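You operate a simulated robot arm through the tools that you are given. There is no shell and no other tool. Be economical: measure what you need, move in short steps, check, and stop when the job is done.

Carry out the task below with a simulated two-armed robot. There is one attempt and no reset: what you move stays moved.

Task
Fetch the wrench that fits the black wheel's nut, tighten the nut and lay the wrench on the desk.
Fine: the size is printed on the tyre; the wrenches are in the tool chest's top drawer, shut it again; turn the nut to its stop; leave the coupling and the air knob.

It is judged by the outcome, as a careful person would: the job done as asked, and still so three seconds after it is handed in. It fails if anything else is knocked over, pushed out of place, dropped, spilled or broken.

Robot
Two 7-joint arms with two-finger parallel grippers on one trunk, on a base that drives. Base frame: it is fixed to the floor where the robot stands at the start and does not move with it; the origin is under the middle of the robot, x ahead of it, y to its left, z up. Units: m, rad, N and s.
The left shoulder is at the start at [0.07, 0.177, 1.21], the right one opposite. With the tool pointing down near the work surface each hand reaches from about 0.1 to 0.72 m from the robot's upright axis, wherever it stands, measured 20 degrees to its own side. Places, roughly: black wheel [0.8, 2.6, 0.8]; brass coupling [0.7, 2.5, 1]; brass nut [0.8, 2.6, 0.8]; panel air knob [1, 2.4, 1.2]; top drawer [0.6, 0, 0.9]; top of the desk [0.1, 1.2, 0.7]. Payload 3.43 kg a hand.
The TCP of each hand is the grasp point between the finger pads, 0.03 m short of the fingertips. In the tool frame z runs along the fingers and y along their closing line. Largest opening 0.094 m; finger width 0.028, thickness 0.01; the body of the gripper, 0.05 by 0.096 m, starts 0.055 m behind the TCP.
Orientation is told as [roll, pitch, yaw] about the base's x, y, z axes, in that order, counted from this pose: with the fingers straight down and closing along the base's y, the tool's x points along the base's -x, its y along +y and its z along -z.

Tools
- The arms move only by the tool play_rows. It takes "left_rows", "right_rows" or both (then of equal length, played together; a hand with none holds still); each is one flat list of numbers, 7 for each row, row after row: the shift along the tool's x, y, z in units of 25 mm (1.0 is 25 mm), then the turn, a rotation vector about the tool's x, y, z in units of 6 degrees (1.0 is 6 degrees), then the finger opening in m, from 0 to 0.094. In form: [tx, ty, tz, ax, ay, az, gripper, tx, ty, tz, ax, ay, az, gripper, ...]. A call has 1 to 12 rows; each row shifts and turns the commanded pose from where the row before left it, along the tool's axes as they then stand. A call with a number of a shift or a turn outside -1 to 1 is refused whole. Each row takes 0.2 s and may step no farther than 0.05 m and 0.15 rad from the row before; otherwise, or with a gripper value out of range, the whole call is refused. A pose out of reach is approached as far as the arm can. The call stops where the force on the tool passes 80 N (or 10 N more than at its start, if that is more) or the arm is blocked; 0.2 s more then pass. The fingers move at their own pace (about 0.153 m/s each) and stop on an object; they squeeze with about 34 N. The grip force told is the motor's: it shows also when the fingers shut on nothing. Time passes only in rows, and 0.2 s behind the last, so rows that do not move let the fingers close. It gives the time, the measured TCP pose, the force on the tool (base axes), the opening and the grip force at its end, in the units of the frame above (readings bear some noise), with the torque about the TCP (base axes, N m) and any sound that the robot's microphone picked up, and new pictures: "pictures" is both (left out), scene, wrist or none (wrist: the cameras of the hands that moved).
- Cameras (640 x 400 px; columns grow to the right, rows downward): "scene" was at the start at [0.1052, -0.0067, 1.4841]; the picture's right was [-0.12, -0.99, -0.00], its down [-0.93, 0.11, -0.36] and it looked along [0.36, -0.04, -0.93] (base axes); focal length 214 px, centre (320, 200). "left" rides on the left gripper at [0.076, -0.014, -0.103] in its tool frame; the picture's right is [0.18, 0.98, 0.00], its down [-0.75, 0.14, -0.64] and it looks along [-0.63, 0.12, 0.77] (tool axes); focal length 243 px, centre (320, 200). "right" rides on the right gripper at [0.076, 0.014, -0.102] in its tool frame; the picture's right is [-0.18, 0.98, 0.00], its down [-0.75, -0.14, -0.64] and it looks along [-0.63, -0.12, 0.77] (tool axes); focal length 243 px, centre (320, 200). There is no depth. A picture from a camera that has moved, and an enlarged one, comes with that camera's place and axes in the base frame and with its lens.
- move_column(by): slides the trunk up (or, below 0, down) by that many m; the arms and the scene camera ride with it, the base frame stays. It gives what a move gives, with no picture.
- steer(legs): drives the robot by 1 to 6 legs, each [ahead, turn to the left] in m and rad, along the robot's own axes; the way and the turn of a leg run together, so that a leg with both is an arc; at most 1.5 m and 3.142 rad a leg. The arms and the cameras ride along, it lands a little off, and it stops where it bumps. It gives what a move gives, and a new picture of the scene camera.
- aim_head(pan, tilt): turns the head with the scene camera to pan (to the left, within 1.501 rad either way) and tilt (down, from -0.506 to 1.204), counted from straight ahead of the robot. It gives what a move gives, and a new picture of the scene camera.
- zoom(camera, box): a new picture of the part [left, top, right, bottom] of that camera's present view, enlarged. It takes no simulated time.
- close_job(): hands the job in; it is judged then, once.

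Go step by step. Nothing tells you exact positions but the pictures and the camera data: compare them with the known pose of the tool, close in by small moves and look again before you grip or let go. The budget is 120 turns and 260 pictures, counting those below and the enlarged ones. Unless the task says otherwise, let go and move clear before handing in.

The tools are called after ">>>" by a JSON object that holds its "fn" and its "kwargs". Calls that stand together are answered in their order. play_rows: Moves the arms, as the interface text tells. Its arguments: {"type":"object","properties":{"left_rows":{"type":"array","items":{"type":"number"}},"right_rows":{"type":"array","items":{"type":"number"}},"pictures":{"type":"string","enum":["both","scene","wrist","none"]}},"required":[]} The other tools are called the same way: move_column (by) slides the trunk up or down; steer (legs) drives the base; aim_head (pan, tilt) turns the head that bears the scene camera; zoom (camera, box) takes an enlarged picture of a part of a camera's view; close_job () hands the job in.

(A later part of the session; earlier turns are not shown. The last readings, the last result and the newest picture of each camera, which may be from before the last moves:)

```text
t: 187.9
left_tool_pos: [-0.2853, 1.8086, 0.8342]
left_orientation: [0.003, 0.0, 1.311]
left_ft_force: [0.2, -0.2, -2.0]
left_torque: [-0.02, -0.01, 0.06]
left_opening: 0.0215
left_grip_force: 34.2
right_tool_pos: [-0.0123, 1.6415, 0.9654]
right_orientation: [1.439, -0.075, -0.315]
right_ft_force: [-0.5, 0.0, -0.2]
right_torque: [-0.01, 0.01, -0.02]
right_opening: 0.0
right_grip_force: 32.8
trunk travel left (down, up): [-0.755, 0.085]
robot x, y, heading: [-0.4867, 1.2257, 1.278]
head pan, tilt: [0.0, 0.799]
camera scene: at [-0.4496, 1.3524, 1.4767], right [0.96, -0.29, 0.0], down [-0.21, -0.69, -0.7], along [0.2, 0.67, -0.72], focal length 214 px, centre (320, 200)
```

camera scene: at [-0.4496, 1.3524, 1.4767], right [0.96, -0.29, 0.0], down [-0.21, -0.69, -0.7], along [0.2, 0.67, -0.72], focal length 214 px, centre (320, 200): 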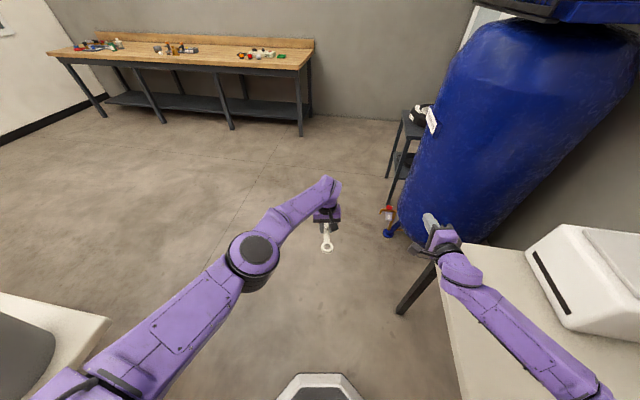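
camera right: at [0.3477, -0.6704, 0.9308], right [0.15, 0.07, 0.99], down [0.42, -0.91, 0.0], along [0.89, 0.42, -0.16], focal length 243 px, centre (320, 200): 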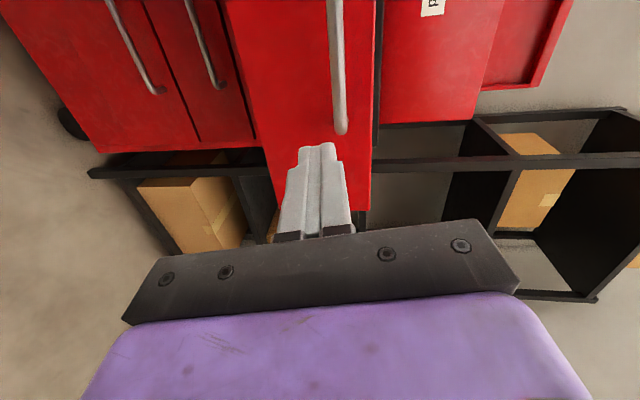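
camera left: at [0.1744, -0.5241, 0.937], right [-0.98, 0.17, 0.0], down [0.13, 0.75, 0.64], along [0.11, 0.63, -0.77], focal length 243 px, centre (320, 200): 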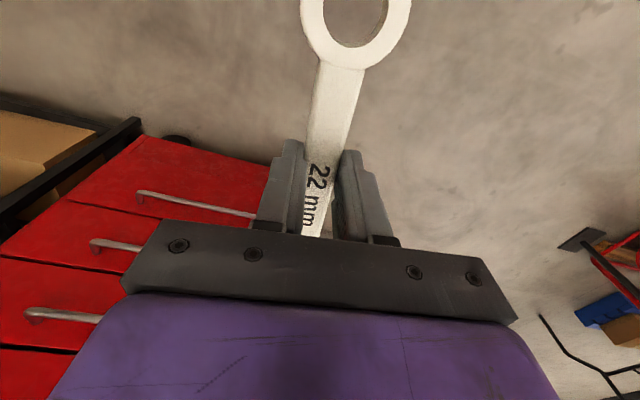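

>>> {"fn": "steer", "kwargs": {"legs": [[0, 0.4], [1.5, 0], [0, -1.72]]}}

>>> {"fn": "aim_head", "kwargs": {"pan": 0, "tilt": 0.6}}

```text
t: 200.6
left_tool_pos: [-0.0138, 2.6524, 0.835]
left_orientation: [0.001, -0.002, -0.03]
left_ft_force: [0.2, -0.1, -2.3]
left_torque: [0.03, 0.04, 0.01]
left_opening: 0.0213
left_grip_force: 34.0
right_tool_pos: [-0.1159, 2.3497, 0.9652]
right_orientation: [1.439, -0.076, -1.656]
right_ft_force: [-0.2, 0.2, 0.2]
right_torque: [-0.02, 0.0, 0.0]
right_opening: 0.0001
right_grip_force: 32.5
trunk travel left (down, up): [-0.755, 0.085]
robot x, y, heading: [-0.6344, 2.7195, -0.066]
head pan, tilt: [0.0, 0.799]
camera scene: at [-0.4978, 2.7082, 1.4768], right [-0.07, -1.0, 0.0], down [-0.72, 0.05, -0.7], along [0.7, -0.05, -0.72], focal length 214 px, centre (320, 200)
```

scene: 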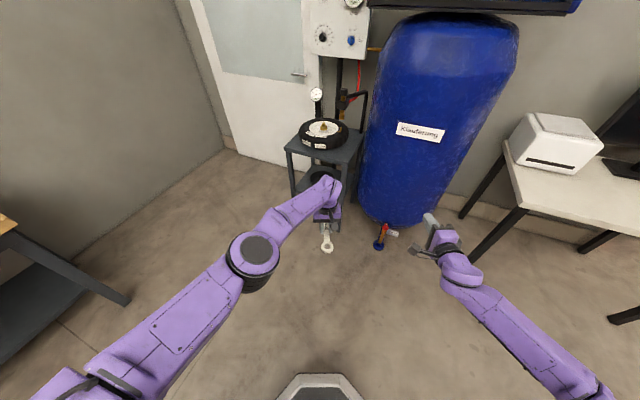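

```text
t: 201.4
left_tool_pos: [-0.0157, 2.6526, 0.8354]
left_orientation: [0.001, 0.0, -0.029]
left_ft_force: [-0.4, 0.0, -2.7]
left_torque: [0.0, 0.03, -0.01]
left_opening: 0.0215
left_grip_force: 34.0
right_tool_pos: [-0.1159, 2.351, 0.9658]
right_orientation: [1.438, -0.075, -1.654]
right_ft_force: [-0.1, -0.4, 0.3]
right_torque: [-0.01, 0.02, -0.02]
right_opening: 0.0
right_grip_force: 32.9
trunk travel left (down, up): [-0.755, 0.085]
robot x, y, heading: [-0.6253, 2.7168, -0.064]
head pan, tilt: [0.0, 0.6]
camera scene: at [-0.4898, 2.7081, 1.4936], right [-0.07, -1.0, 0.0], down [-0.56, 0.04, -0.82], along [0.82, -0.06, -0.57], focal length 214 px, centre (320, 200)
```

scene: 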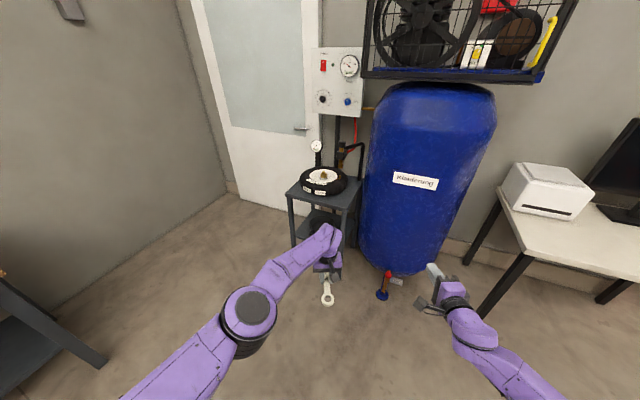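

I'm in front of the wheel stand with the wrench. I raise and retract the left hand, then drive to the open left side of the stand and turn to face the nut.

>>> {"fn": "play_rows", "kwargs": {"left_rows": [0.9, 0, -0.95, 0, 0, 0, 0, 0.9, 0, -0.95, 0, 0, 0, 0, 0.9, 0, -0.95, 0, 0, 0, 0, 0.9, 0, -0.95, 0, 0, 0, 0, 0.9, 0, -0.95, 0, 0, 0, 0, 0.9, 0, -0.95, 0, 0, 0, 0, 0.9, 0, -0.95, 0, 0, 0, 0], "pictures": "none"}}

>>> {"fn": "steer", "kwargs": {"legs": [[0, 0.405], [0.95, 0], [0, -1.24]]}}

>>> {"fn": "zoom", "kwargs": {"camera": "left", "box": [0, 0, 640, 400]}}

```text
t: 203.0
left_tool_pos: [-0.1719, 2.6586, 1.0037]
left_orientation: [0.001, -0.001, -0.029]
left_ft_force: [0.0, 0.0, -1.8]
left_torque: [0.03, -0.01, 0.01]
left_opening: 0.0214
left_grip_force: 33.9
right_tool_pos: [-0.1173, 2.3499, 0.9666]
right_orientation: [1.44, -0.074, -1.653]
right_ft_force: [0.1, 0.2, 0.1]
right_torque: [-0.02, -0.05, -0.02]
right_opening: 0.0
right_grip_force: 33.0
trunk travel left (down, up): [-0.755, 0.085]
robot x, y, heading: [-0.629, 2.7162, -0.066]
head pan, tilt: [0.0, 0.6]
```

```text
t: 212.2
left_tool_pos: [0.5322, 2.6594, 1.0017]
left_orientation: [-0.001, -0.002, -0.858]
left_ft_force: [-1.0, 0.7, -2.2]
left_torque: [0.03, -0.01, 0.01]
left_opening: 0.0212
left_grip_force: 33.9
right_tool_pos: [0.3425, 2.4091, 0.9661]
right_orientation: [1.437, -0.075, -2.48]
right_ft_force: [0.3, 0.1, 0.6]
right_torque: [0.02, 0.01, 0.01]
right_opening: 0.0001
right_grip_force: 33.3
trunk travel left (down, up): [-0.755, 0.085]
robot x, y, heading: [0.2657, 3.0347, -0.893]
head pan, tilt: [0.0, 0.6]
camera scene: at [0.3525, 2.9266, 1.4936], right [-0.78, -0.63, 0.0], down [-0.35, 0.44, -0.82], along [0.52, -0.64, -0.57], focal length 214 px, centre (320, 200)
```

scene: 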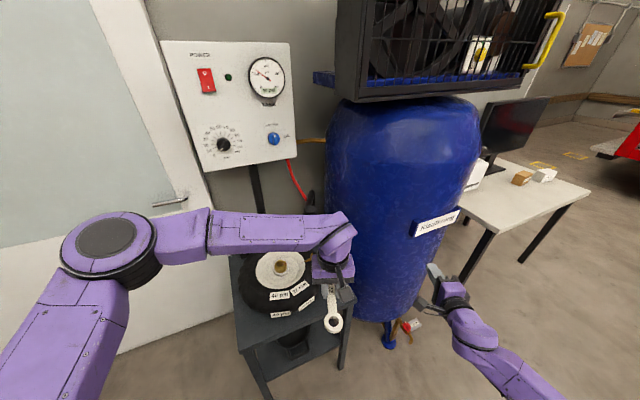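

```text
1.00 times, centred on (320, 200) of left (not enlarged: the box is as wide or as high as the picture)
camera zoom: at [0.4694, 2.7067, 1.1047], right [0.62, 0.78, 0.0], down [0.6, -0.48, 0.64], along [0.5, -0.4, -0.77], focal length 243 px, centre (320, 200)
```

zoom: 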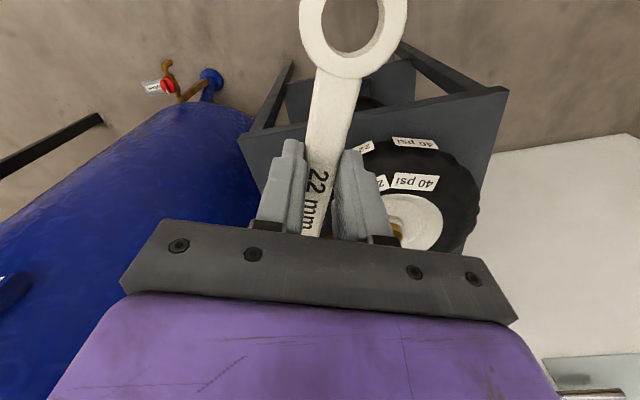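

>>> {"fn": "zoom", "kwargs": {"camera": "scene", "box": [230, 240, 350, 315]}}

>>> {"fn": "zoom", "kwargs": {"camera": "left", "box": [350, 120, 510, 260]}}

```text
5.33 times, centred on (290, 278) of scene
camera zoom: at [0.3525, 2.9266, 1.4936], right [-0.78, -0.63, 0.0], down [-0.35, 0.44, -0.82], along [0.52, -0.64, -0.57], focal length 1144 px, centre (480, -213)
```

zoom: 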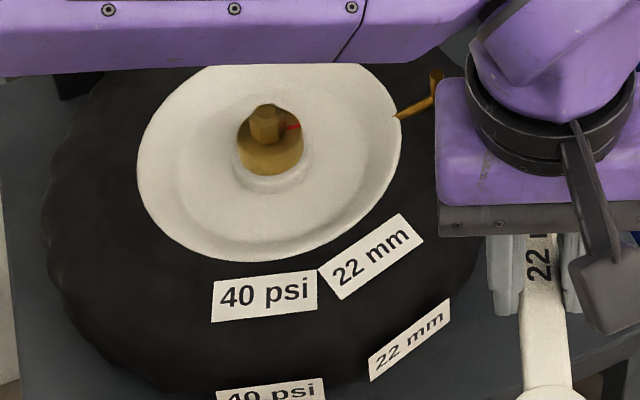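

```text
2.86 times, centred on (430, 190) of left
camera zoom: at [0.4694, 2.7067, 1.1047], right [0.62, 0.78, 0.0], down [0.6, -0.48, 0.64], along [0.5, -0.4, -0.77], focal length 693 px, centre (6, 229)
```

zoom: 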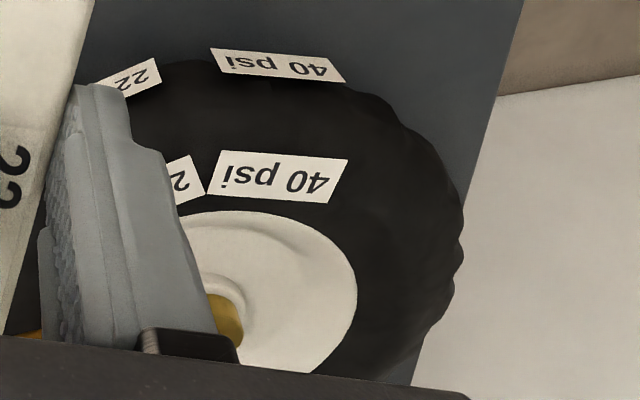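

>>> {"fn": "zoom", "kwargs": {"camera": "left", "box": [290, 0, 420, 90]}}

>>> {"fn": "play_rows", "kwargs": {"left_rows": [0, 0, 0, 0, 0, -0.9, 0, 0, 0, 0, 0, 0, -0.9, 0, 0, 0, 0, 0, 0, -0.9, 0, 0, 0, 0, 0, 0, -0.9, 0, 0, 0, 0, 0, 0, -0.9, 0, 0, 0, 0, 0, 0, -0.9, 0, 0, 0, 0, 0, 0, -0.9, 0], "pictures": "scene"}}

```text
4.44 times, centred on (355, 45) of left
camera zoom: at [0.4694, 2.7067, 1.1047], right [0.62, 0.78, 0.0], down [0.6, -0.48, 0.64], along [0.5, -0.4, -0.77], focal length 1078 px, centre (164, 889)
```

zoom: 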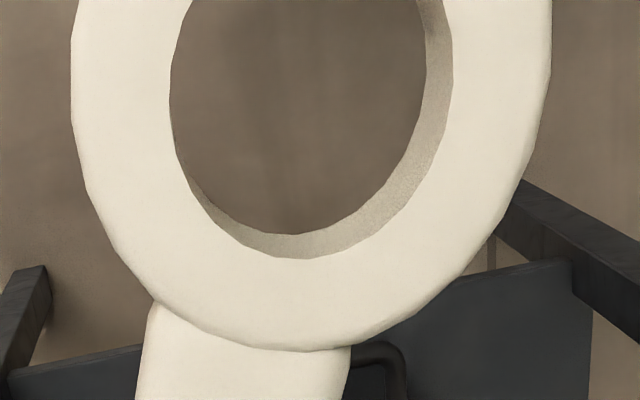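

```text
t: 213.8
left_tool_pos: [0.5314, 2.6572, 1.0019]
left_orientation: [0.001, 0.0, -0.196]
left_ft_force: [0.0, -0.1, -2.1]
left_torque: [0.02, 0.02, 0.0]
left_opening: 0.0214
left_grip_force: 34.6
right_tool_pos: [0.343, 2.4097, 0.9662]
right_orientation: [1.436, -0.075, -2.484]
right_ft_force: [1.0, -0.9, 0.1]
right_torque: [0.01, -0.01, 0.0]
right_opening: 0.0003
right_grip_force: 32.6
trunk travel left (down, up): [-0.755, 0.085]
robot x, y, heading: [0.2664, 3.0365, -0.891]
head pan, tilt: [0.0, 0.6]
camera scene: at [0.3525, 2.9266, 1.4936], right [-0.78, -0.63, 0.0], down [-0.35, 0.44, -0.82], along [0.52, -0.64, -0.57], focal length 214 px, centre (320, 200)
```

scene: 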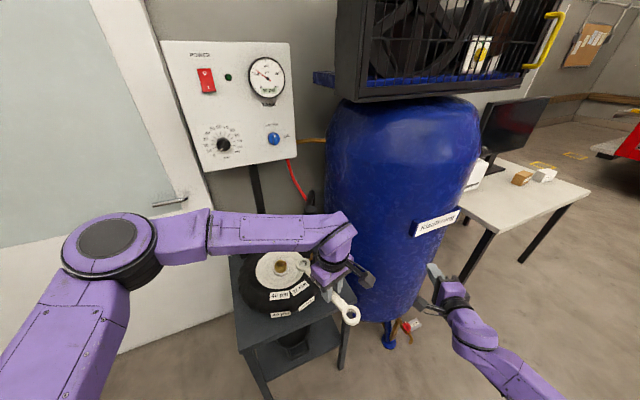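

>>> {"fn": "zoom", "kwargs": {"camera": "scene", "box": [250, 240, 370, 335]}}

```text
4.21 times, centred on (310, 288) of scene
camera zoom: at [0.3525, 2.9266, 1.4936], right [-0.78, -0.63, 0.0], down [-0.35, 0.44, -0.82], along [0.52, -0.64, -0.57], focal length 903 px, centre (362, -168)
```

zoom: 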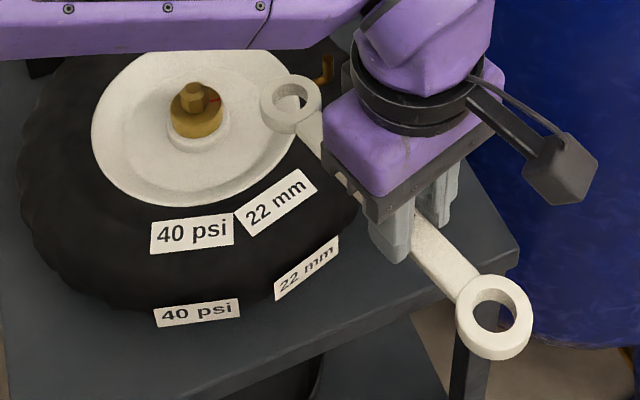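

Both rings are equal and level; the far ring sits 0.124 m ahead of the grasp point. I bring it over the nut, with the hand away from the coupling.

>>> {"fn": "play_rows", "kwargs": {"left_rows": [0, 0, 0, 0, 0, 0.97, 0, 0, 0, 0, 0, 0, 0.97, 0, 0, 0, 0, 0, 0, 0.97, 0, -0.92, 0.47, 0, 0, 0, 0, 0, -0.92, 0.47, 0, 0, 0, 0, 0, -0.92, 0.47, 0, 0, 0, 0, 0, -0.92, 0.47, 0, 0, 0, 0, 0, -0.92, 0.47, 0, 0, 0, 0, 0, -0.92, 0.47, 0, 0, 0, 0, 0, -0.92, 0.47, 0, 0, 0, 0, 0], "pictures": "scene"}}

>>> {"fn": "zoom", "kwargs": {"camera": "scene", "box": [230, 220, 350, 315]}}

```text
t: 216.0
left_tool_pos: [0.714, 2.6529, 0.9996]
left_orientation: [-0.002, -0.001, -0.502]
left_ft_force: [0.1, 0.0, -2.0]
left_torque: [0.01, 0.05, -0.01]
left_opening: 0.0213
left_grip_force: 35.0
right_tool_pos: [0.3439, 2.4091, 0.9666]
right_orientation: [1.441, -0.077, -2.481]
right_ft_force: [0.0, 0.2, -0.4]
right_torque: [-0.01, 0.04, 0.0]
right_opening: 0.0
right_grip_force: 33.4
trunk travel left (down, up): [-0.755, 0.085]
robot x, y, heading: [0.2656, 3.0357, -0.899]
head pan, tilt: [0.0, 0.6]
camera scene: at [0.3537, 2.9266, 1.4936], right [-0.78, -0.63, 0.0], down [-0.35, 0.44, -0.82], along [0.52, -0.64, -0.57], focal length 214 px, centre (320, 200)
```

scene: 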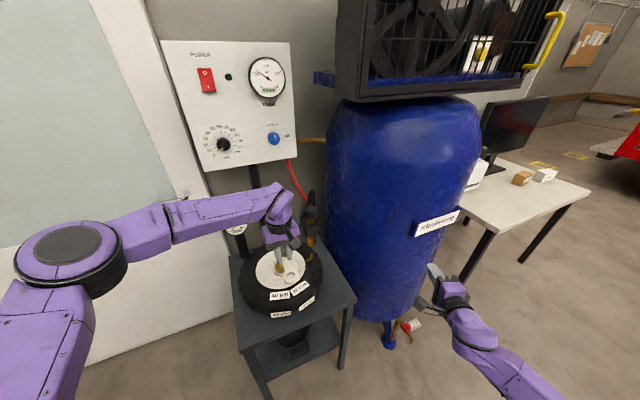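

```text
4.21 times, centred on (290, 268) of scene
camera zoom: at [0.3537, 2.9266, 1.4936], right [-0.78, -0.63, 0.0], down [-0.35, 0.44, -0.82], along [0.52, -0.64, -0.57], focal length 903 px, centre (446, -84)
```

zoom: 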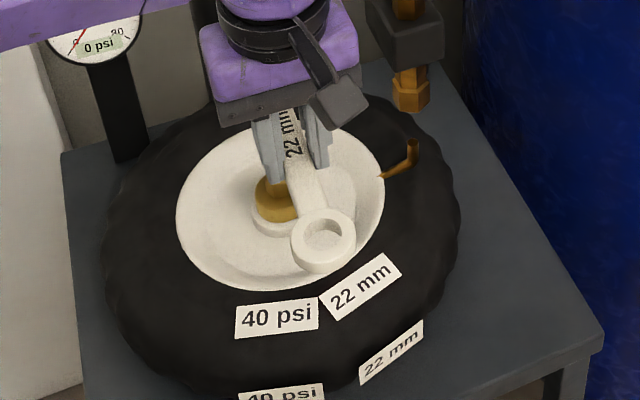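

>>> {"fn": "play_rows", "kwargs": {"left_rows": [0, 0, 0, 0, 0, -0.84, 0, 0, 0, 0, 0, 0, -0.84, 0, 0, 0, 0, 0, 0, -0.84, 0, 0, 0, 0, 0, 0, -0.84, 0, 0.17, -0.85, 0, 0, 0, 0, 0, 0.17, -0.85, 0.7, 0, 0, 0, 0, 0, 0, 0.7, 0, 0, 0, 0, 0, 0, 0.7, 0, 0, 0, 0, 0, 0, 0.7, 0, 0, 0, 0], "pictures": "none"}}

>>> {"fn": "zoom", "kwargs": {"camera": "scene", "box": [230, 220, 350, 315]}}

```text
t: 218.0
left_tool_pos: [0.6983, 2.6121, 0.9327]
left_orientation: [0.001, 0.001, -0.149]
left_ft_force: [0.1, 0.7, -1.7]
left_torque: [0.02, 0.04, 0.02]
left_opening: 0.0212
left_grip_force: 34.1
right_tool_pos: [0.3422, 2.4088, 0.9654]
right_orientation: [1.437, -0.076, -2.484]
right_ft_force: [0.2, 0.7, 0.2]
right_torque: [0.01, 0.0, 0.0]
right_opening: 0.0
right_grip_force: 33.2
trunk travel left (down, up): [-0.755, 0.085]
robot x, y, heading: [0.2708, 3.0383, -0.895]
head pan, tilt: [0.0, 0.6]
```

```text
4.21 times, centred on (290, 268) of scene
camera zoom: at [0.3532, 2.9261, 1.4936], right [-0.78, -0.63, 0.0], down [-0.35, 0.44, -0.82], along [0.52, -0.64, -0.57], focal length 903 px, centre (446, -84)
```

zoom: 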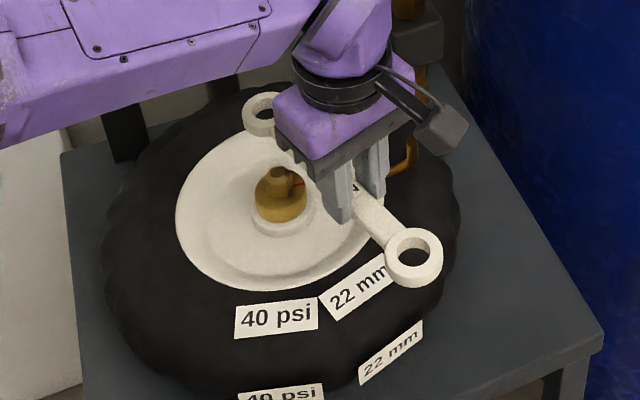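

>>> {"fn": "play_rows", "kwargs": {"left_rows": [0.09, -0.2, 0.65, 0, 0, 0, 0, 0, 0, 0.65, 0, 0, 0, 0, 0, 0, 0.65, 0, 0, 0, 0, 0, 0, 0.55, 0, 0, 0, 0], "pictures": "none"}}

>>> {"fn": "zoom", "kwargs": {"camera": "scene", "box": [260, 240, 330, 290]}}

```text
t: 219.0
left_tool_pos: [0.6961, 2.6085, 0.8711]
left_orientation: [0.0, 0.001, -0.147]
left_ft_force: [-0.8, -0.4, -2.8]
left_torque: [-0.01, 0.06, -0.02]
left_opening: 0.0215
left_grip_force: 34.1
right_tool_pos: [0.3421, 2.4085, 0.9654]
right_orientation: [1.439, -0.074, -2.484]
right_ft_force: [-0.4, 0.0, -1.1]
right_torque: [-0.02, 0.0, -0.01]
right_opening: 0.0
right_grip_force: 33.5
trunk travel left (down, up): [-0.755, 0.085]
robot x, y, heading: [0.2641, 3.0378, -0.89]
head pan, tilt: [0.0, 0.6]
```

```text
8.00 times, centred on (295, 265) of scene
camera zoom: at [0.3529, 2.9261, 1.4936], right [-0.78, -0.63, 0.0], down [-0.35, 0.44, -0.82], along [0.52, -0.64, -0.57], focal length 1716 px, centre (520, -320)
```

zoom: 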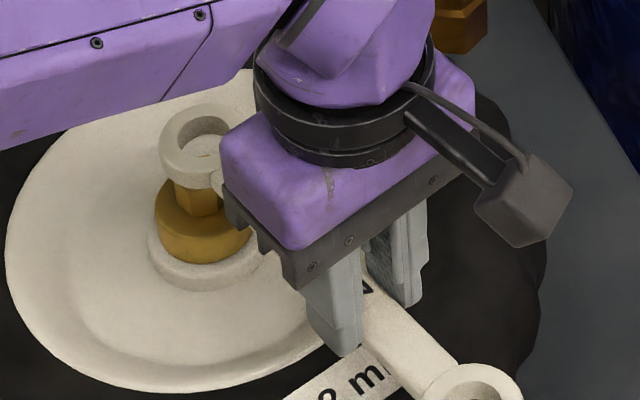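

>>> {"fn": "play_rows", "kwargs": {"left_rows": [-0.24, 0.16, 0.25, 0, 0, 0, 0, 0, 0, 0.25, 0, 0, 0, 0, 0, 0, 0, 0, 0, 0, 0], "pictures": "none"}}

>>> {"fn": "zoom", "kwargs": {"camera": "scene", "box": [260, 240, 330, 290]}}

```text
t: 219.8
left_tool_pos: [0.6995, 2.612, 0.8591]
left_orientation: [-0.002, -0.003, -0.149]
left_ft_force: [-6.4, 3.3, 5.9]
left_torque: [0.05, -0.77, 0.21]
left_opening: 0.0215
left_grip_force: 34.8
right_tool_pos: [0.3406, 2.4102, 0.9654]
right_orientation: [1.44, -0.075, -2.481]
right_ft_force: [0.3, -0.6, -0.2]
right_torque: [-0.04, -0.01, 0.02]
right_opening: 0.0
right_grip_force: 33.0
trunk travel left (down, up): [-0.755, 0.085]
robot x, y, heading: [0.2688, 3.0336, -0.89]
head pan, tilt: [0.0, 0.6]
```

```text
8.00 times, centred on (295, 265) of scene
camera zoom: at [0.3501, 2.9283, 1.494], right [-0.78, -0.63, 0.0], down [-0.35, 0.44, -0.83], along [0.52, -0.64, -0.56], focal length 1716 px, centre (520, -320)
```

zoom: 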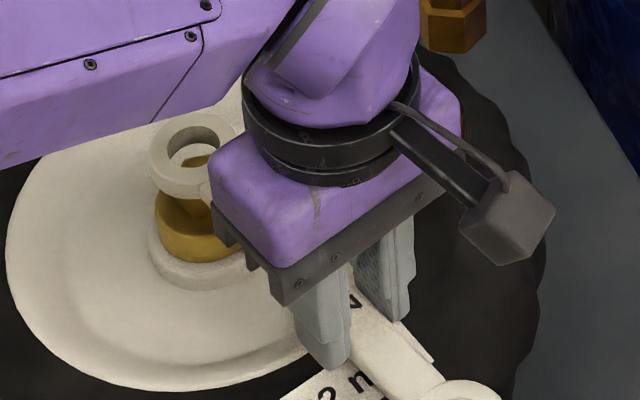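

>>> {"fn": "play_rows", "kwargs": {"left_rows": [0, 0, -0.3, 0, 0, 0, 0, 0.28, 0.24, 0, 0, 0, 0, 0, 0, 0, 0, 0, 0, 0, 0], "pictures": "none"}}

>>> {"fn": "zoom", "kwargs": {"camera": "scene", "box": [270, 245, 300, 275]}}

```text
t: 220.6
left_tool_pos: [0.6953, 2.6176, 0.8654]
left_orientation: [0.001, 0.001, -0.149]
left_ft_force: [1.2, 0.5, -1.9]
left_torque: [-0.01, 0.05, 0.0]
left_opening: 0.0214
left_grip_force: 33.9
right_tool_pos: [0.3429, 2.4092, 0.9657]
right_orientation: [1.438, -0.077, -2.482]
right_ft_force: [-0.1, 0.4, 0.0]
right_torque: [-0.05, -0.01, 0.02]
right_opening: 0.0001
right_grip_force: 33.0
trunk travel left (down, up): [-0.755, 0.085]
robot x, y, heading: [0.268, 3.0365, -0.895]
head pan, tilt: [0.0, 0.6]
```

```text
13.33 times, centred on (285, 260) of scene
camera zoom: at [0.3533, 2.9259, 1.4935], right [-0.78, -0.63, 0.0], down [-0.35, 0.44, -0.82], along [0.52, -0.64, -0.57], focal length 2860 px, centre (787, -600)
```

zoom: 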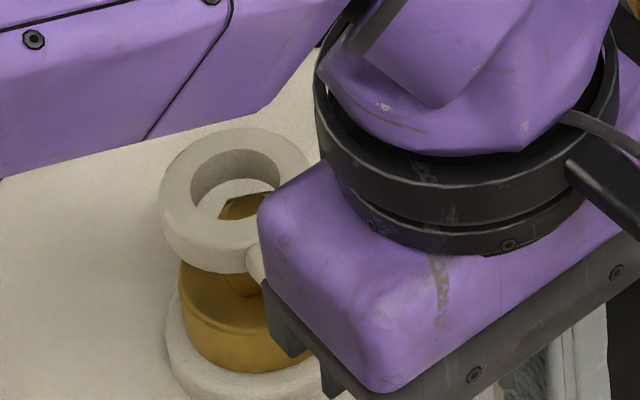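

>>> {"fn": "play_rows", "kwargs": {"left_rows": [0, -0.24, 0, 0, 0, 0, 0, 0, 0, 0.24, 0, 0, 0, 0, 0, 0, 0, 0, 0, 0, 0], "pictures": "none"}}

>>> {"fn": "zoom", "kwargs": {"camera": "scene", "box": [270, 245, 300, 275]}}

```text
t: 221.4
left_tool_pos: [0.6943, 2.6132, 0.8589]
left_orientation: [0.0, 0.0, -0.148]
left_ft_force: [0.6, -1.2, -1.8]
left_torque: [0.0, 0.0, -0.01]
left_opening: 0.0217
left_grip_force: 34.4
right_tool_pos: [0.3421, 2.4094, 0.9671]
right_orientation: [1.439, -0.076, -2.482]
right_ft_force: [0.2, 0.5, 0.2]
right_torque: [-0.01, 0.04, 0.03]
right_opening: 0.0
right_grip_force: 32.8
trunk travel left (down, up): [-0.755, 0.085]
robot x, y, heading: [0.2643, 3.0347, -0.892]
head pan, tilt: [0.0, 0.6]
```

```text
13.33 times, centred on (285, 260) of scene
camera zoom: at [0.3525, 2.9267, 1.4937], right [-0.78, -0.63, 0.0], down [-0.35, 0.44, -0.82], along [0.52, -0.64, -0.57], focal length 2860 px, centre (787, -600)
```

zoom: 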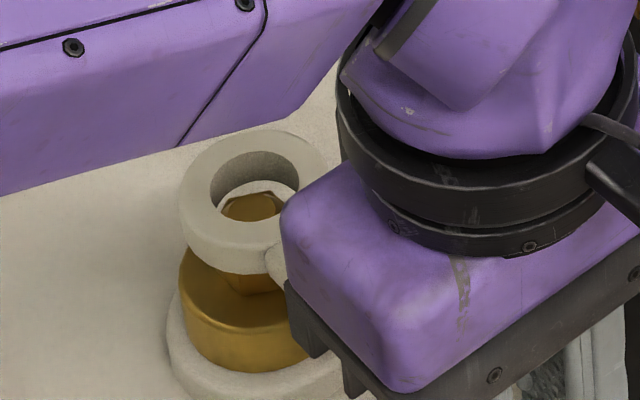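

>>> {"fn": "play_rows", "kwargs": {"left_rows": [-0.08, 0, 0.15, 0, 0, 0, 0, 0, 0, 0.2, 0, 0, 0, 0, 0, 0, 0, 0, 0, 0, 0], "pictures": "none"}}

>>> {"fn": "zoom", "kwargs": {"camera": "scene", "box": [270, 245, 300, 275]}}

```text
t: 222.2
left_tool_pos: [0.6962, 2.6126, 0.8507]
left_orientation: [0.002, 0.0, -0.15]
left_ft_force: [-0.2, 2.4, -2.5]
left_torque: [0.06, 0.17, 0.33]
left_opening: 0.0217
left_grip_force: 34.2
right_tool_pos: [0.3421, 2.4089, 0.966]
right_orientation: [1.437, -0.074, -2.481]
right_ft_force: [-0.3, -0.5, -0.3]
right_torque: [-0.02, 0.0, -0.02]
right_opening: 0.0001
right_grip_force: 32.6
trunk travel left (down, up): [-0.755, 0.085]
robot x, y, heading: [0.267, 3.0354, -0.897]
head pan, tilt: [0.0, 0.6]
```

```text
13.33 times, centred on (285, 260) of scene
camera zoom: at [0.3525, 2.9273, 1.4936], right [-0.78, -0.63, 0.0], down [-0.35, 0.44, -0.83], along [0.52, -0.64, -0.56], focal length 2860 px, centre (787, -600)
```

zoom: 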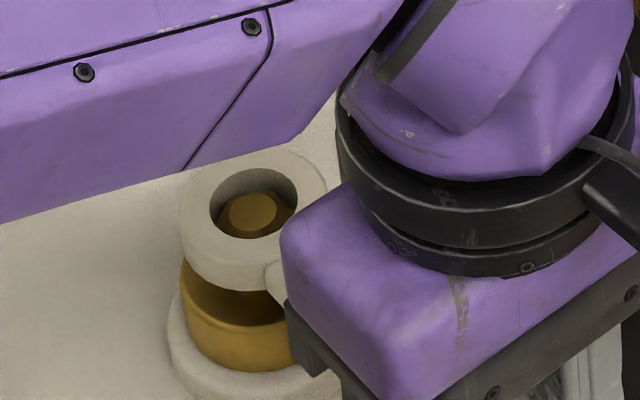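

The nut is inside the ring. I lower another ~12 mm for full engagement.

>>> {"fn": "play_rows", "kwargs": {"left_rows": [0, 0, 0.2, 0, 0, 0, 0, 0, 0, 0.2, 0, 0, 0, 0, 0, 0, 0, 0, 0, 0, 0], "pictures": "none"}}

>>> {"fn": "zoom", "kwargs": {"camera": "scene", "box": [260, 240, 330, 300]}}

```text
t: 223.0
left_tool_pos: [0.6959, 2.6127, 0.8418]
left_orientation: [-0.001, -0.003, -0.148]
left_ft_force: [1.2, 3.6, -0.7]
left_torque: [0.05, -0.1, 0.4]
left_opening: 0.0215
left_grip_force: 34.3
right_tool_pos: [0.3426, 2.4097, 0.9668]
right_orientation: [1.438, -0.076, -2.482]
right_ft_force: [0.4, -0.5, -0.6]
right_torque: [0.02, -0.04, -0.01]
right_opening: 0.0
right_grip_force: 33.7
trunk travel left (down, up): [-0.755, 0.085]
robot x, y, heading: [0.2668, 3.0347, -0.892]
head pan, tilt: [0.0, 0.6]
```

```text
6.67 times, centred on (295, 270) of scene
camera zoom: at [0.3526, 2.9274, 1.4937], right [-0.78, -0.63, 0.0], down [-0.35, 0.44, -0.83], along [0.52, -0.64, -0.56], focal length 1430 px, centre (487, -267)
```

zoom: 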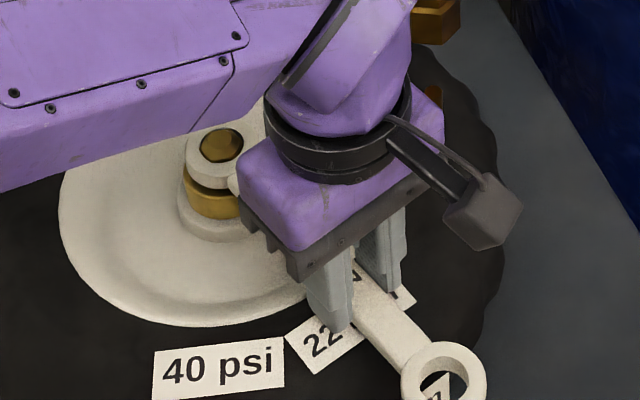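

Seated. Now I turn clockwise around the nut in small arcs, watching torque.

>>> {"fn": "play_rows", "kwargs": {"left_rows": [-0.02, 0.42, 0, 0, 0, 0.8, 0, -0.02, 0.42, 0, 0, 0, 0.8, 0, -0.02, 0.42, 0, 0, 0, 0.8, 0, -0.02, 0.42, 0, 0, 0, 0.8, 0], "pictures": "scene"}}

>>> {"fn": "zoom", "kwargs": {"camera": "scene", "box": [250, 230, 330, 300]}}

```text
t: 224.0
left_tool_pos: [0.7088, 2.6533, 0.8408]
left_orientation: [-0.002, -0.002, -0.486]
left_ft_force: [-3.4, 4.0, -1.8]
left_torque: [0.3, 0.3, 0.35]
left_opening: 0.0216
left_grip_force: 33.7
right_tool_pos: [0.3409, 2.4095, 0.9663]
right_orientation: [1.441, -0.075, -2.482]
right_ft_force: [0.0, 0.7, -0.6]
right_torque: [-0.03, -0.01, -0.01]
right_opening: 0.0002
right_grip_force: 32.7
trunk travel left (down, up): [-0.755, 0.085]
robot x, y, heading: [0.269, 3.0356, -0.894]
head pan, tilt: [0.0, 0.6]
camera scene: at [0.3523, 2.9279, 1.4938], right [-0.78, -0.63, 0.0], down [-0.35, 0.44, -0.83], along [0.52, -0.64, -0.56], focal length 214 px, centre (320, 200)
```

scene: 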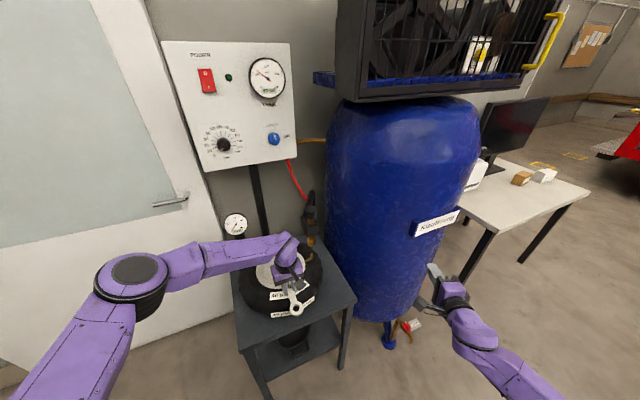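

```text
5.71 times, centred on (290, 265) of scene
camera zoom: at [0.3523, 2.9279, 1.4938], right [-0.78, -0.63, 0.0], down [-0.35, 0.44, -0.83], along [0.52, -0.64, -0.56], focal length 1226 px, centre (491, -171)
```

zoom: 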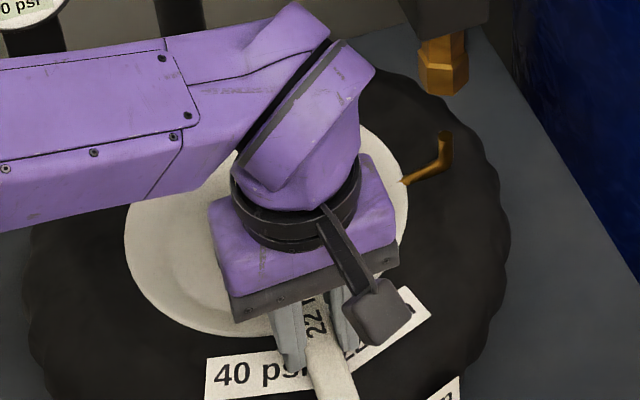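

>>> {"fn": "play_rows", "kwargs": {"left_rows": [-0.02, 0.42, 0, 0, 0, 0.8, 0, -0.02, 0.42, 0, 0, 0, 0.8, 0, -0.02, 0.42, 0, 0, 0, 0.8, 0, -0.02, 0.42, 0, 0, 0, 0.8, 0], "pictures": "none"}}

>>> {"fn": "zoom", "kwargs": {"camera": "scene", "box": [250, 230, 330, 300]}}

```text
t: 225.0
left_tool_pos: [0.7344, 2.6856, 0.841]
left_orientation: [0.002, -0.002, -0.823]
left_ft_force: [-5.5, 1.5, 0.3]
left_torque: [0.14, 0.1, -0.36]
left_opening: 0.0215
left_grip_force: 34.2
right_tool_pos: [0.3408, 2.4087, 0.9653]
right_orientation: [1.44, -0.075, -2.481]
right_ft_force: [0.4, -0.5, 0.6]
right_torque: [0.03, -0.01, 0.03]
right_opening: 0.0
right_grip_force: 34.1
trunk travel left (down, up): [-0.755, 0.085]
robot x, y, heading: [0.2672, 3.0346, -0.894]
head pan, tilt: [0.0, 0.6]
```

```text
5.71 times, centred on (290, 265) of scene
camera zoom: at [0.3512, 2.9271, 1.4937], right [-0.78, -0.63, 0.0], down [-0.35, 0.44, -0.83], along [0.52, -0.64, -0.56], focal length 1226 px, centre (491, -171)
```

zoom: 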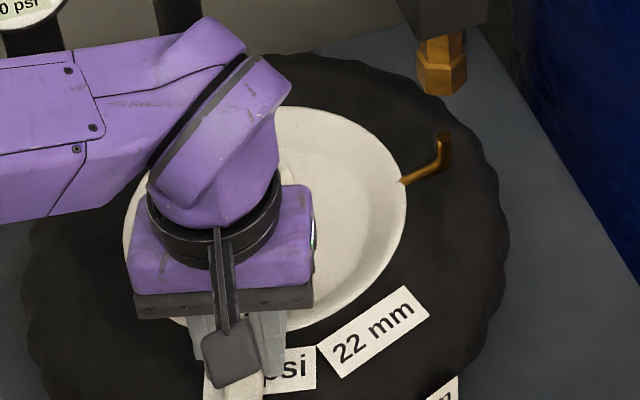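

>>> {"fn": "play_rows", "kwargs": {"left_rows": [-0.02, 0.42, 0, 0, 0, 0.8, 0, -0.02, 0.42, 0, 0, 0, 0.8, 0, -0.02, 0.42, 0, 0, 0, 0.8, 0], "pictures": "none"}}

>>> {"fn": "zoom", "kwargs": {"camera": "scene", "box": [250, 230, 330, 300]}}

```text
t: 225.8
left_tool_pos: [0.7592, 2.7045, 0.8401]
left_orientation: [0.001, -0.006, -1.076]
left_ft_force: [-9.8, 4.0, 2.5]
left_torque: [0.0, 0.02, -0.68]
left_opening: 0.0217
left_grip_force: 34.0
right_tool_pos: [0.3412, 2.4092, 0.967]
right_orientation: [1.44, -0.075, -2.483]
right_ft_force: [-0.1, -1.0, 0.5]
right_torque: [0.01, -0.03, 0.01]
right_opening: 0.0
right_grip_force: 33.0
trunk travel left (down, up): [-0.755, 0.085]
robot x, y, heading: [0.2672, 3.0364, -0.897]
head pan, tilt: [0.0, 0.6]
```

```text
5.71 times, centred on (290, 265) of scene
camera zoom: at [0.35, 2.9284, 1.494], right [-0.78, -0.63, 0.0], down [-0.35, 0.44, -0.83], along [0.52, -0.64, -0.56], focal length 1226 px, centre (491, -171)
```

zoom: 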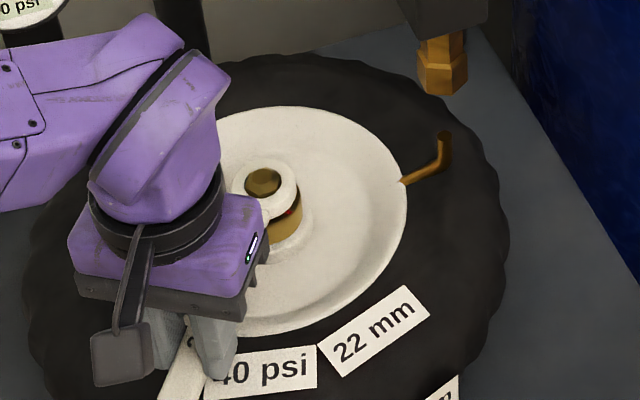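

The red mark moved with the wrench – the nut is turning, no stop yet. One more small step, then I lift to re-seat.

>>> {"fn": "play_rows", "kwargs": {"left_rows": [-0.02, 0.42, 0, 0, 0, 0.8, 0, -0.01, 0.2, 0, 0, 0, 0.38, 0], "pictures": "none"}}

>>> {"fn": "play_rows", "kwargs": {"left_rows": [0, -0.05, -0.4, 0, 0, 0, 0, 0, 0, -0.4, 0, 0, 0, 0, 0, 0, -0.4, 0, 0, 0, 0, 0, 0, 0, 0, 0, 0, 0], "pictures": "none"}}

>>> {"fn": "zoom", "kwargs": {"camera": "scene", "box": [250, 230, 330, 300]}}

```text
t: 226.4
left_tool_pos: [0.7698, 2.7083, 0.8409]
left_orientation: [0.003, -0.002, -1.155]
left_ft_force: [-10.9, 3.7, 1.8]
left_torque: [0.26, 0.42, -0.33]
left_opening: 0.0216
left_grip_force: 33.8
left hand out of reach, approached as far as the arm can: row 2
right_tool_pos: [0.3412, 2.4109, 0.9668]
right_orientation: [1.441, -0.075, -2.483]
right_ft_force: [0.1, -0.1, 0.9]
right_torque: [0.02, 0.01, -0.01]
right_opening: 0.0
right_grip_force: 33.2
trunk travel left (down, up): [-0.755, 0.085]
robot x, y, heading: [0.2687, 3.0351, -0.894]
head pan, tilt: [0.0, 0.6]
```

```text
t: 227.4
left_tool_pos: [0.7696, 2.7085, 0.8402]
left_orientation: [0.0, -0.002, -1.155]
left_ft_force: [-11.7, 3.7, 0.6]
left_torque: [0.46, 0.41, -0.47]
left_opening: 0.0215
left_grip_force: 34.1
left hand out of reach, approached as far as the arm can: row 1, 2, 3
right_tool_pos: [0.3405, 2.4093, 0.9669]
right_orientation: [1.439, -0.075, -2.482]
right_ft_force: [-0.1, -0.3, -0.5]
right_torque: [-0.03, 0.01, -0.04]
right_opening: 0.0001
right_grip_force: 32.8
trunk travel left (down, up): [-0.755, 0.085]
robot x, y, heading: [0.2657, 3.0382, -0.891]
head pan, tilt: [0.0, 0.6]
```

```text
5.71 times, centred on (290, 265) of scene
camera zoom: at [0.3498, 2.9278, 1.4939], right [-0.78, -0.63, 0.0], down [-0.35, 0.44, -0.83], along [0.52, -0.64, -0.56], focal length 1226 px, centre (491, -171)
```

zoom: 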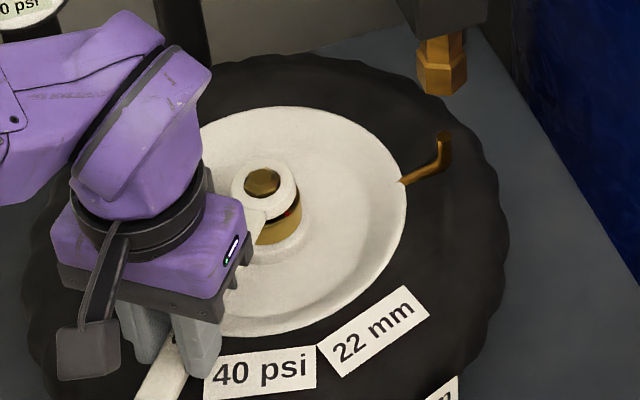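

>>> {"fn": "move_column", "kwargs": {"by": 0.03}}

>>> {"fn": "zoom", "kwargs": {"camera": "scene", "box": [250, 230, 330, 300]}}

```text
t: 228.2
left_tool_pos: [0.7732, 2.7095, 0.8731]
left_orientation: [0.001, -0.009, -1.151]
left_ft_force: [0.2, 0.3, 0.2]
left_torque: [-0.03, -0.03, -0.02]
left_opening: 0.0
left_grip_force: 33.0
right_tool_pos: [0.3421, 2.4106, 0.9974]
right_orientation: [1.441, -0.077, -2.479]
right_ft_force: [0.7, 0.3, -0.3]
right_torque: [-0.01, 0.02, -0.05]
right_opening: 0.0
right_grip_force: 33.1
trunk travel left (down, up): [-0.785, 0.055]
robot x, y, heading: [0.2666, 3.0338, -0.892]
head pan, tilt: [0.0, 0.6]
```

```text
5.71 times, centred on (290, 265) of scene
camera zoom: at [0.3518, 2.9293, 1.5244], right [-0.78, -0.63, 0.0], down [-0.35, 0.44, -0.83], along [0.52, -0.64, -0.56], focal length 1226 px, centre (491, -171)
```

zoom: 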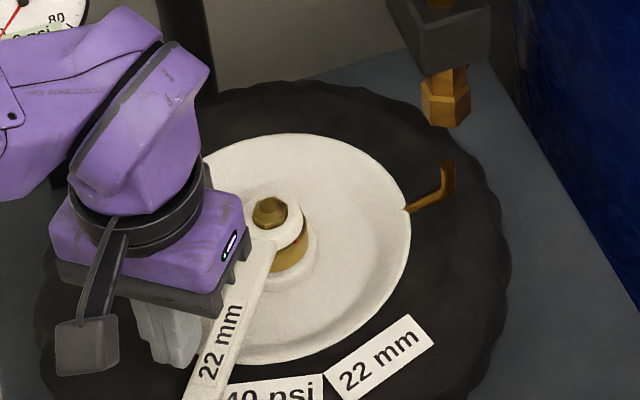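

The wrench jammed lightly on the nut and slid out of the fingers, staying seated on it. That lets me push the handle clockwise with closed fingers instead; I move the hand to the handle's near side.

>>> {"fn": "play_rows", "kwargs": {"left_rows": [0, 0, -0.2, 0, 0, -0.8, 0, 0, 0, 0, 0, 0, -0.8, 0, 0, 0, 0, 0, 0, -0.8, 0, 0, 0, 0, 0, 0, -0.8, 0, 0.57, -0.55, 0, 0, 0, 0, 0, 0.57, -0.55, 0, 0, 0, 0, 0, 0.57, -0.55, 0, 0, 0, 0, 0], "pictures": "none"}}

>>> {"fn": "zoom", "kwargs": {"camera": "scene", "box": [240, 220, 340, 310]}}

>>> {"fn": "zoom", "kwargs": {"camera": "left", "box": [0, 0, 640, 400]}}

```text
t: 229.8
left_tool_pos: [0.7108, 2.7104, 0.8755]
left_orientation: [0.001, -0.004, -0.819]
left_ft_force: [-0.6, 0.6, -0.2]
left_torque: [-0.02, 0.01, 0.0]
left_opening: 0.0
left_grip_force: 32.9
right_tool_pos: [0.3419, 2.4077, 0.9952]
right_orientation: [1.438, -0.075, -2.48]
right_ft_force: [-0.5, -0.7, 1.0]
right_torque: [0.02, 0.0, -0.03]
right_opening: 0.0
right_grip_force: 32.6
trunk travel left (down, up): [-0.785, 0.055]
robot x, y, heading: [0.2653, 3.0301, -0.896]
head pan, tilt: [0.0, 0.6]
```

```text
4.44 times, centred on (290, 265) of scene
camera zoom: at [0.3517, 2.9268, 1.5237], right [-0.78, -0.63, 0.0], down [-0.35, 0.44, -0.83], along [0.52, -0.64, -0.56], focal length 953 px, centre (453, -89)
```

zoom: 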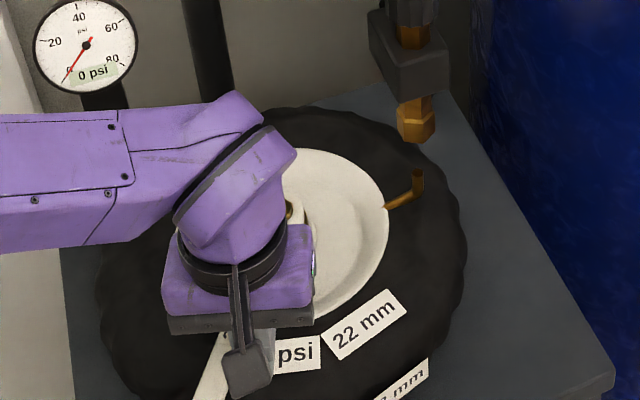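

```text
1.00 times, centred on (320, 200) of left (not enlarged: the box is as wide or as high as the picture)
camera zoom: at [0.6462, 2.7562, 0.9772], right [0.59, 0.81, 0.0], down [0.62, -0.45, 0.64], along [0.52, -0.38, -0.77], focal length 243 px, centre (320, 200)
```

zoom: 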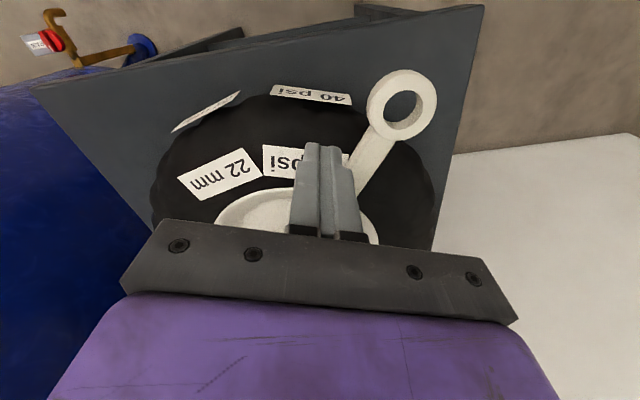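

>>> {"fn": "play_rows", "kwargs": {"left_rows": [0, 0, 0.5, 0, 0, 0, 0, 0, 0, 0.5, 0, 0, 0, 0, 0, 0, 0.5, 0, 0, 0, 0, -0.03, 0.47, 0, 0, 0, 0, 0, -0.03, 0.47, 0, 0, 0, 0, 0, -0.12, 0.53, 0, 0, 0, 0, 0, -0.12, 0.53, 0, 0, 0, 0, 0], "pictures": "wrist"}}

>>> {"fn": "zoom", "kwargs": {"camera": "scene", "box": [240, 220, 340, 310]}}

```text
t: 231.4
left_tool_pos: [0.7491, 2.7348, 0.8397]
left_orientation: [0.0, -0.004, -0.822]
left_ft_force: [-14.2, -14.2, 0.8]
left_torque: [-0.42, 0.27, -0.25]
left_opening: 0.0
left_grip_force: 33.3
right_tool_pos: [0.3397, 2.4071, 0.9949]
right_orientation: [1.44, -0.071, -2.48]
right_ft_force: [0.3, 0.8, 1.1]
right_torque: [0.0, 0.02, -0.05]
right_opening: 0.0001
right_grip_force: 32.9
trunk travel left (down, up): [-0.785, 0.055]
robot x, y, heading: [0.2636, 3.0364, -0.892]
head pan, tilt: [0.0, 0.6]
camera left: at [0.6853, 2.7816, 0.9424], right [0.59, 0.8, 0.0], down [0.61, -0.45, 0.65], along [0.52, -0.38, -0.76], focal length 243 px, centre (320, 200)
```

left: 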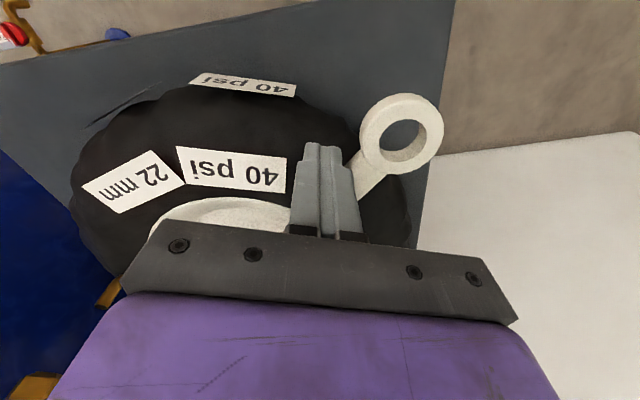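

```text
4.44 times, centred on (290, 265) of scene
camera zoom: at [0.3469, 2.9243, 1.5239], right [-0.78, -0.63, 0.0], down [-0.35, 0.44, -0.83], along [0.52, -0.64, -0.56], focal length 953 px, centre (453, -89)
```

zoom: 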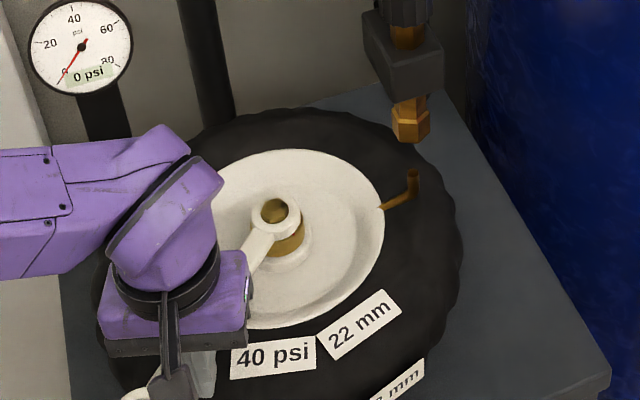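

>>> {"fn": "play_rows", "kwargs": {"left_rows": [-0.21, 0.5, 0, 0, 0, 0, 0, -0.21, 0.5, 0, 0, 0, 0, 0, -0.3, 0.46, 0, 0, 0, 0, 0, -0.3, 0.46, 0, 0, 0, 0, 0], "pictures": "none"}}

>>> {"fn": "zoom", "kwargs": {"camera": "scene", "box": [240, 220, 340, 310]}}

```text
t: 232.4
left_tool_pos: [0.7857, 2.7453, 0.84]
left_orientation: [0.005, 0.012, -0.827]
left_ft_force: [-59.4, -22.0, -12.2]
left_torque: [-0.39, 1.47, -0.53]
left_opening: 0.0001
left_grip_force: 32.7
right_tool_pos: [0.3297, 2.401, 0.9929]
right_orientation: [1.438, -0.06, -2.484]
right_ft_force: [-0.1, -0.3, -0.1]
right_torque: [-0.01, 0.01, 0.01]
right_opening: 0.0002
right_grip_force: 32.8
trunk travel left (down, up): [-0.785, 0.055]
robot x, y, heading: [0.269, 3.034, -0.899]
head pan, tilt: [0.0, 0.6]
```

```text
4.44 times, centred on (290, 265) of scene
camera zoom: at [0.3269, 2.9095, 1.5245], right [-0.78, -0.62, -0.02], down [-0.34, 0.45, -0.83], along [0.52, -0.64, -0.56], focal length 953 px, centre (453, -89)
```

zoom: 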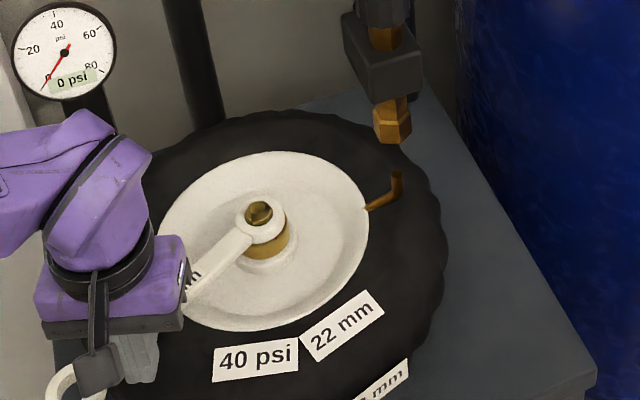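

>>> {"fn": "play_rows", "kwargs": {"left_rows": [-0.3, 0.4, 0, 0, 0, 0, 0, 0, 0, 0, 0, 0, 0, 0], "pictures": "none"}}

>>> {"fn": "zoom", "kwargs": {"camera": "scene", "box": [240, 220, 340, 310]}}

```text
t: 232.7
left_tool_pos: [0.7799, 2.7452, 0.8393]
left_orientation: [-0.023, 0.016, -0.855]
left_ft_force: [-57.0, -34.6, -12.1]
left_torque: [-0.79, 1.49, -0.81]
left_opening: 0.0
left_grip_force: 33.1
right_tool_pos: [0.3315, 2.4099, 0.9987]
right_orientation: [1.446, -0.069, -2.486]
right_ft_force: [-0.5, 0.0, -0.1]
right_torque: [0.03, -0.01, -0.04]
right_opening: 0.0002
right_grip_force: 32.8
trunk travel left (down, up): [-0.785, 0.055]
robot x, y, heading: [0.2644, 3.0342, -0.913]
head pan, tilt: [0.0, 0.6]
stopped in row 1 (left hand): the force on the tool passed its limit at 83 N (the readings are from after the stop); the commanded pose is now the measured one
```

```text
4.44 times, centred on (290, 265) of scene
camera zoom: at [0.3129, 2.9055, 1.526], right [-0.79, -0.62, -0.03], down [-0.33, 0.46, -0.83], along [0.52, -0.64, -0.56], focal length 953 px, centre (453, -89)
```

zoom: 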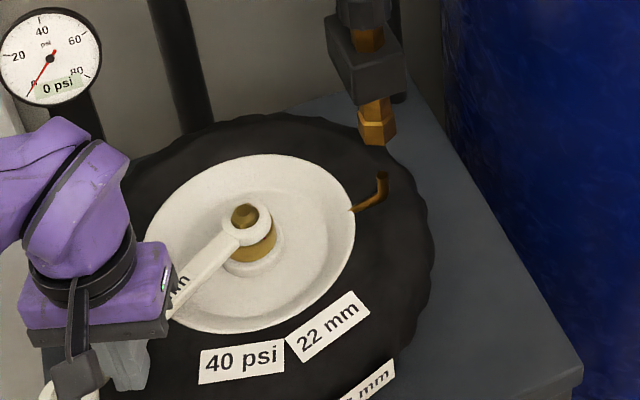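

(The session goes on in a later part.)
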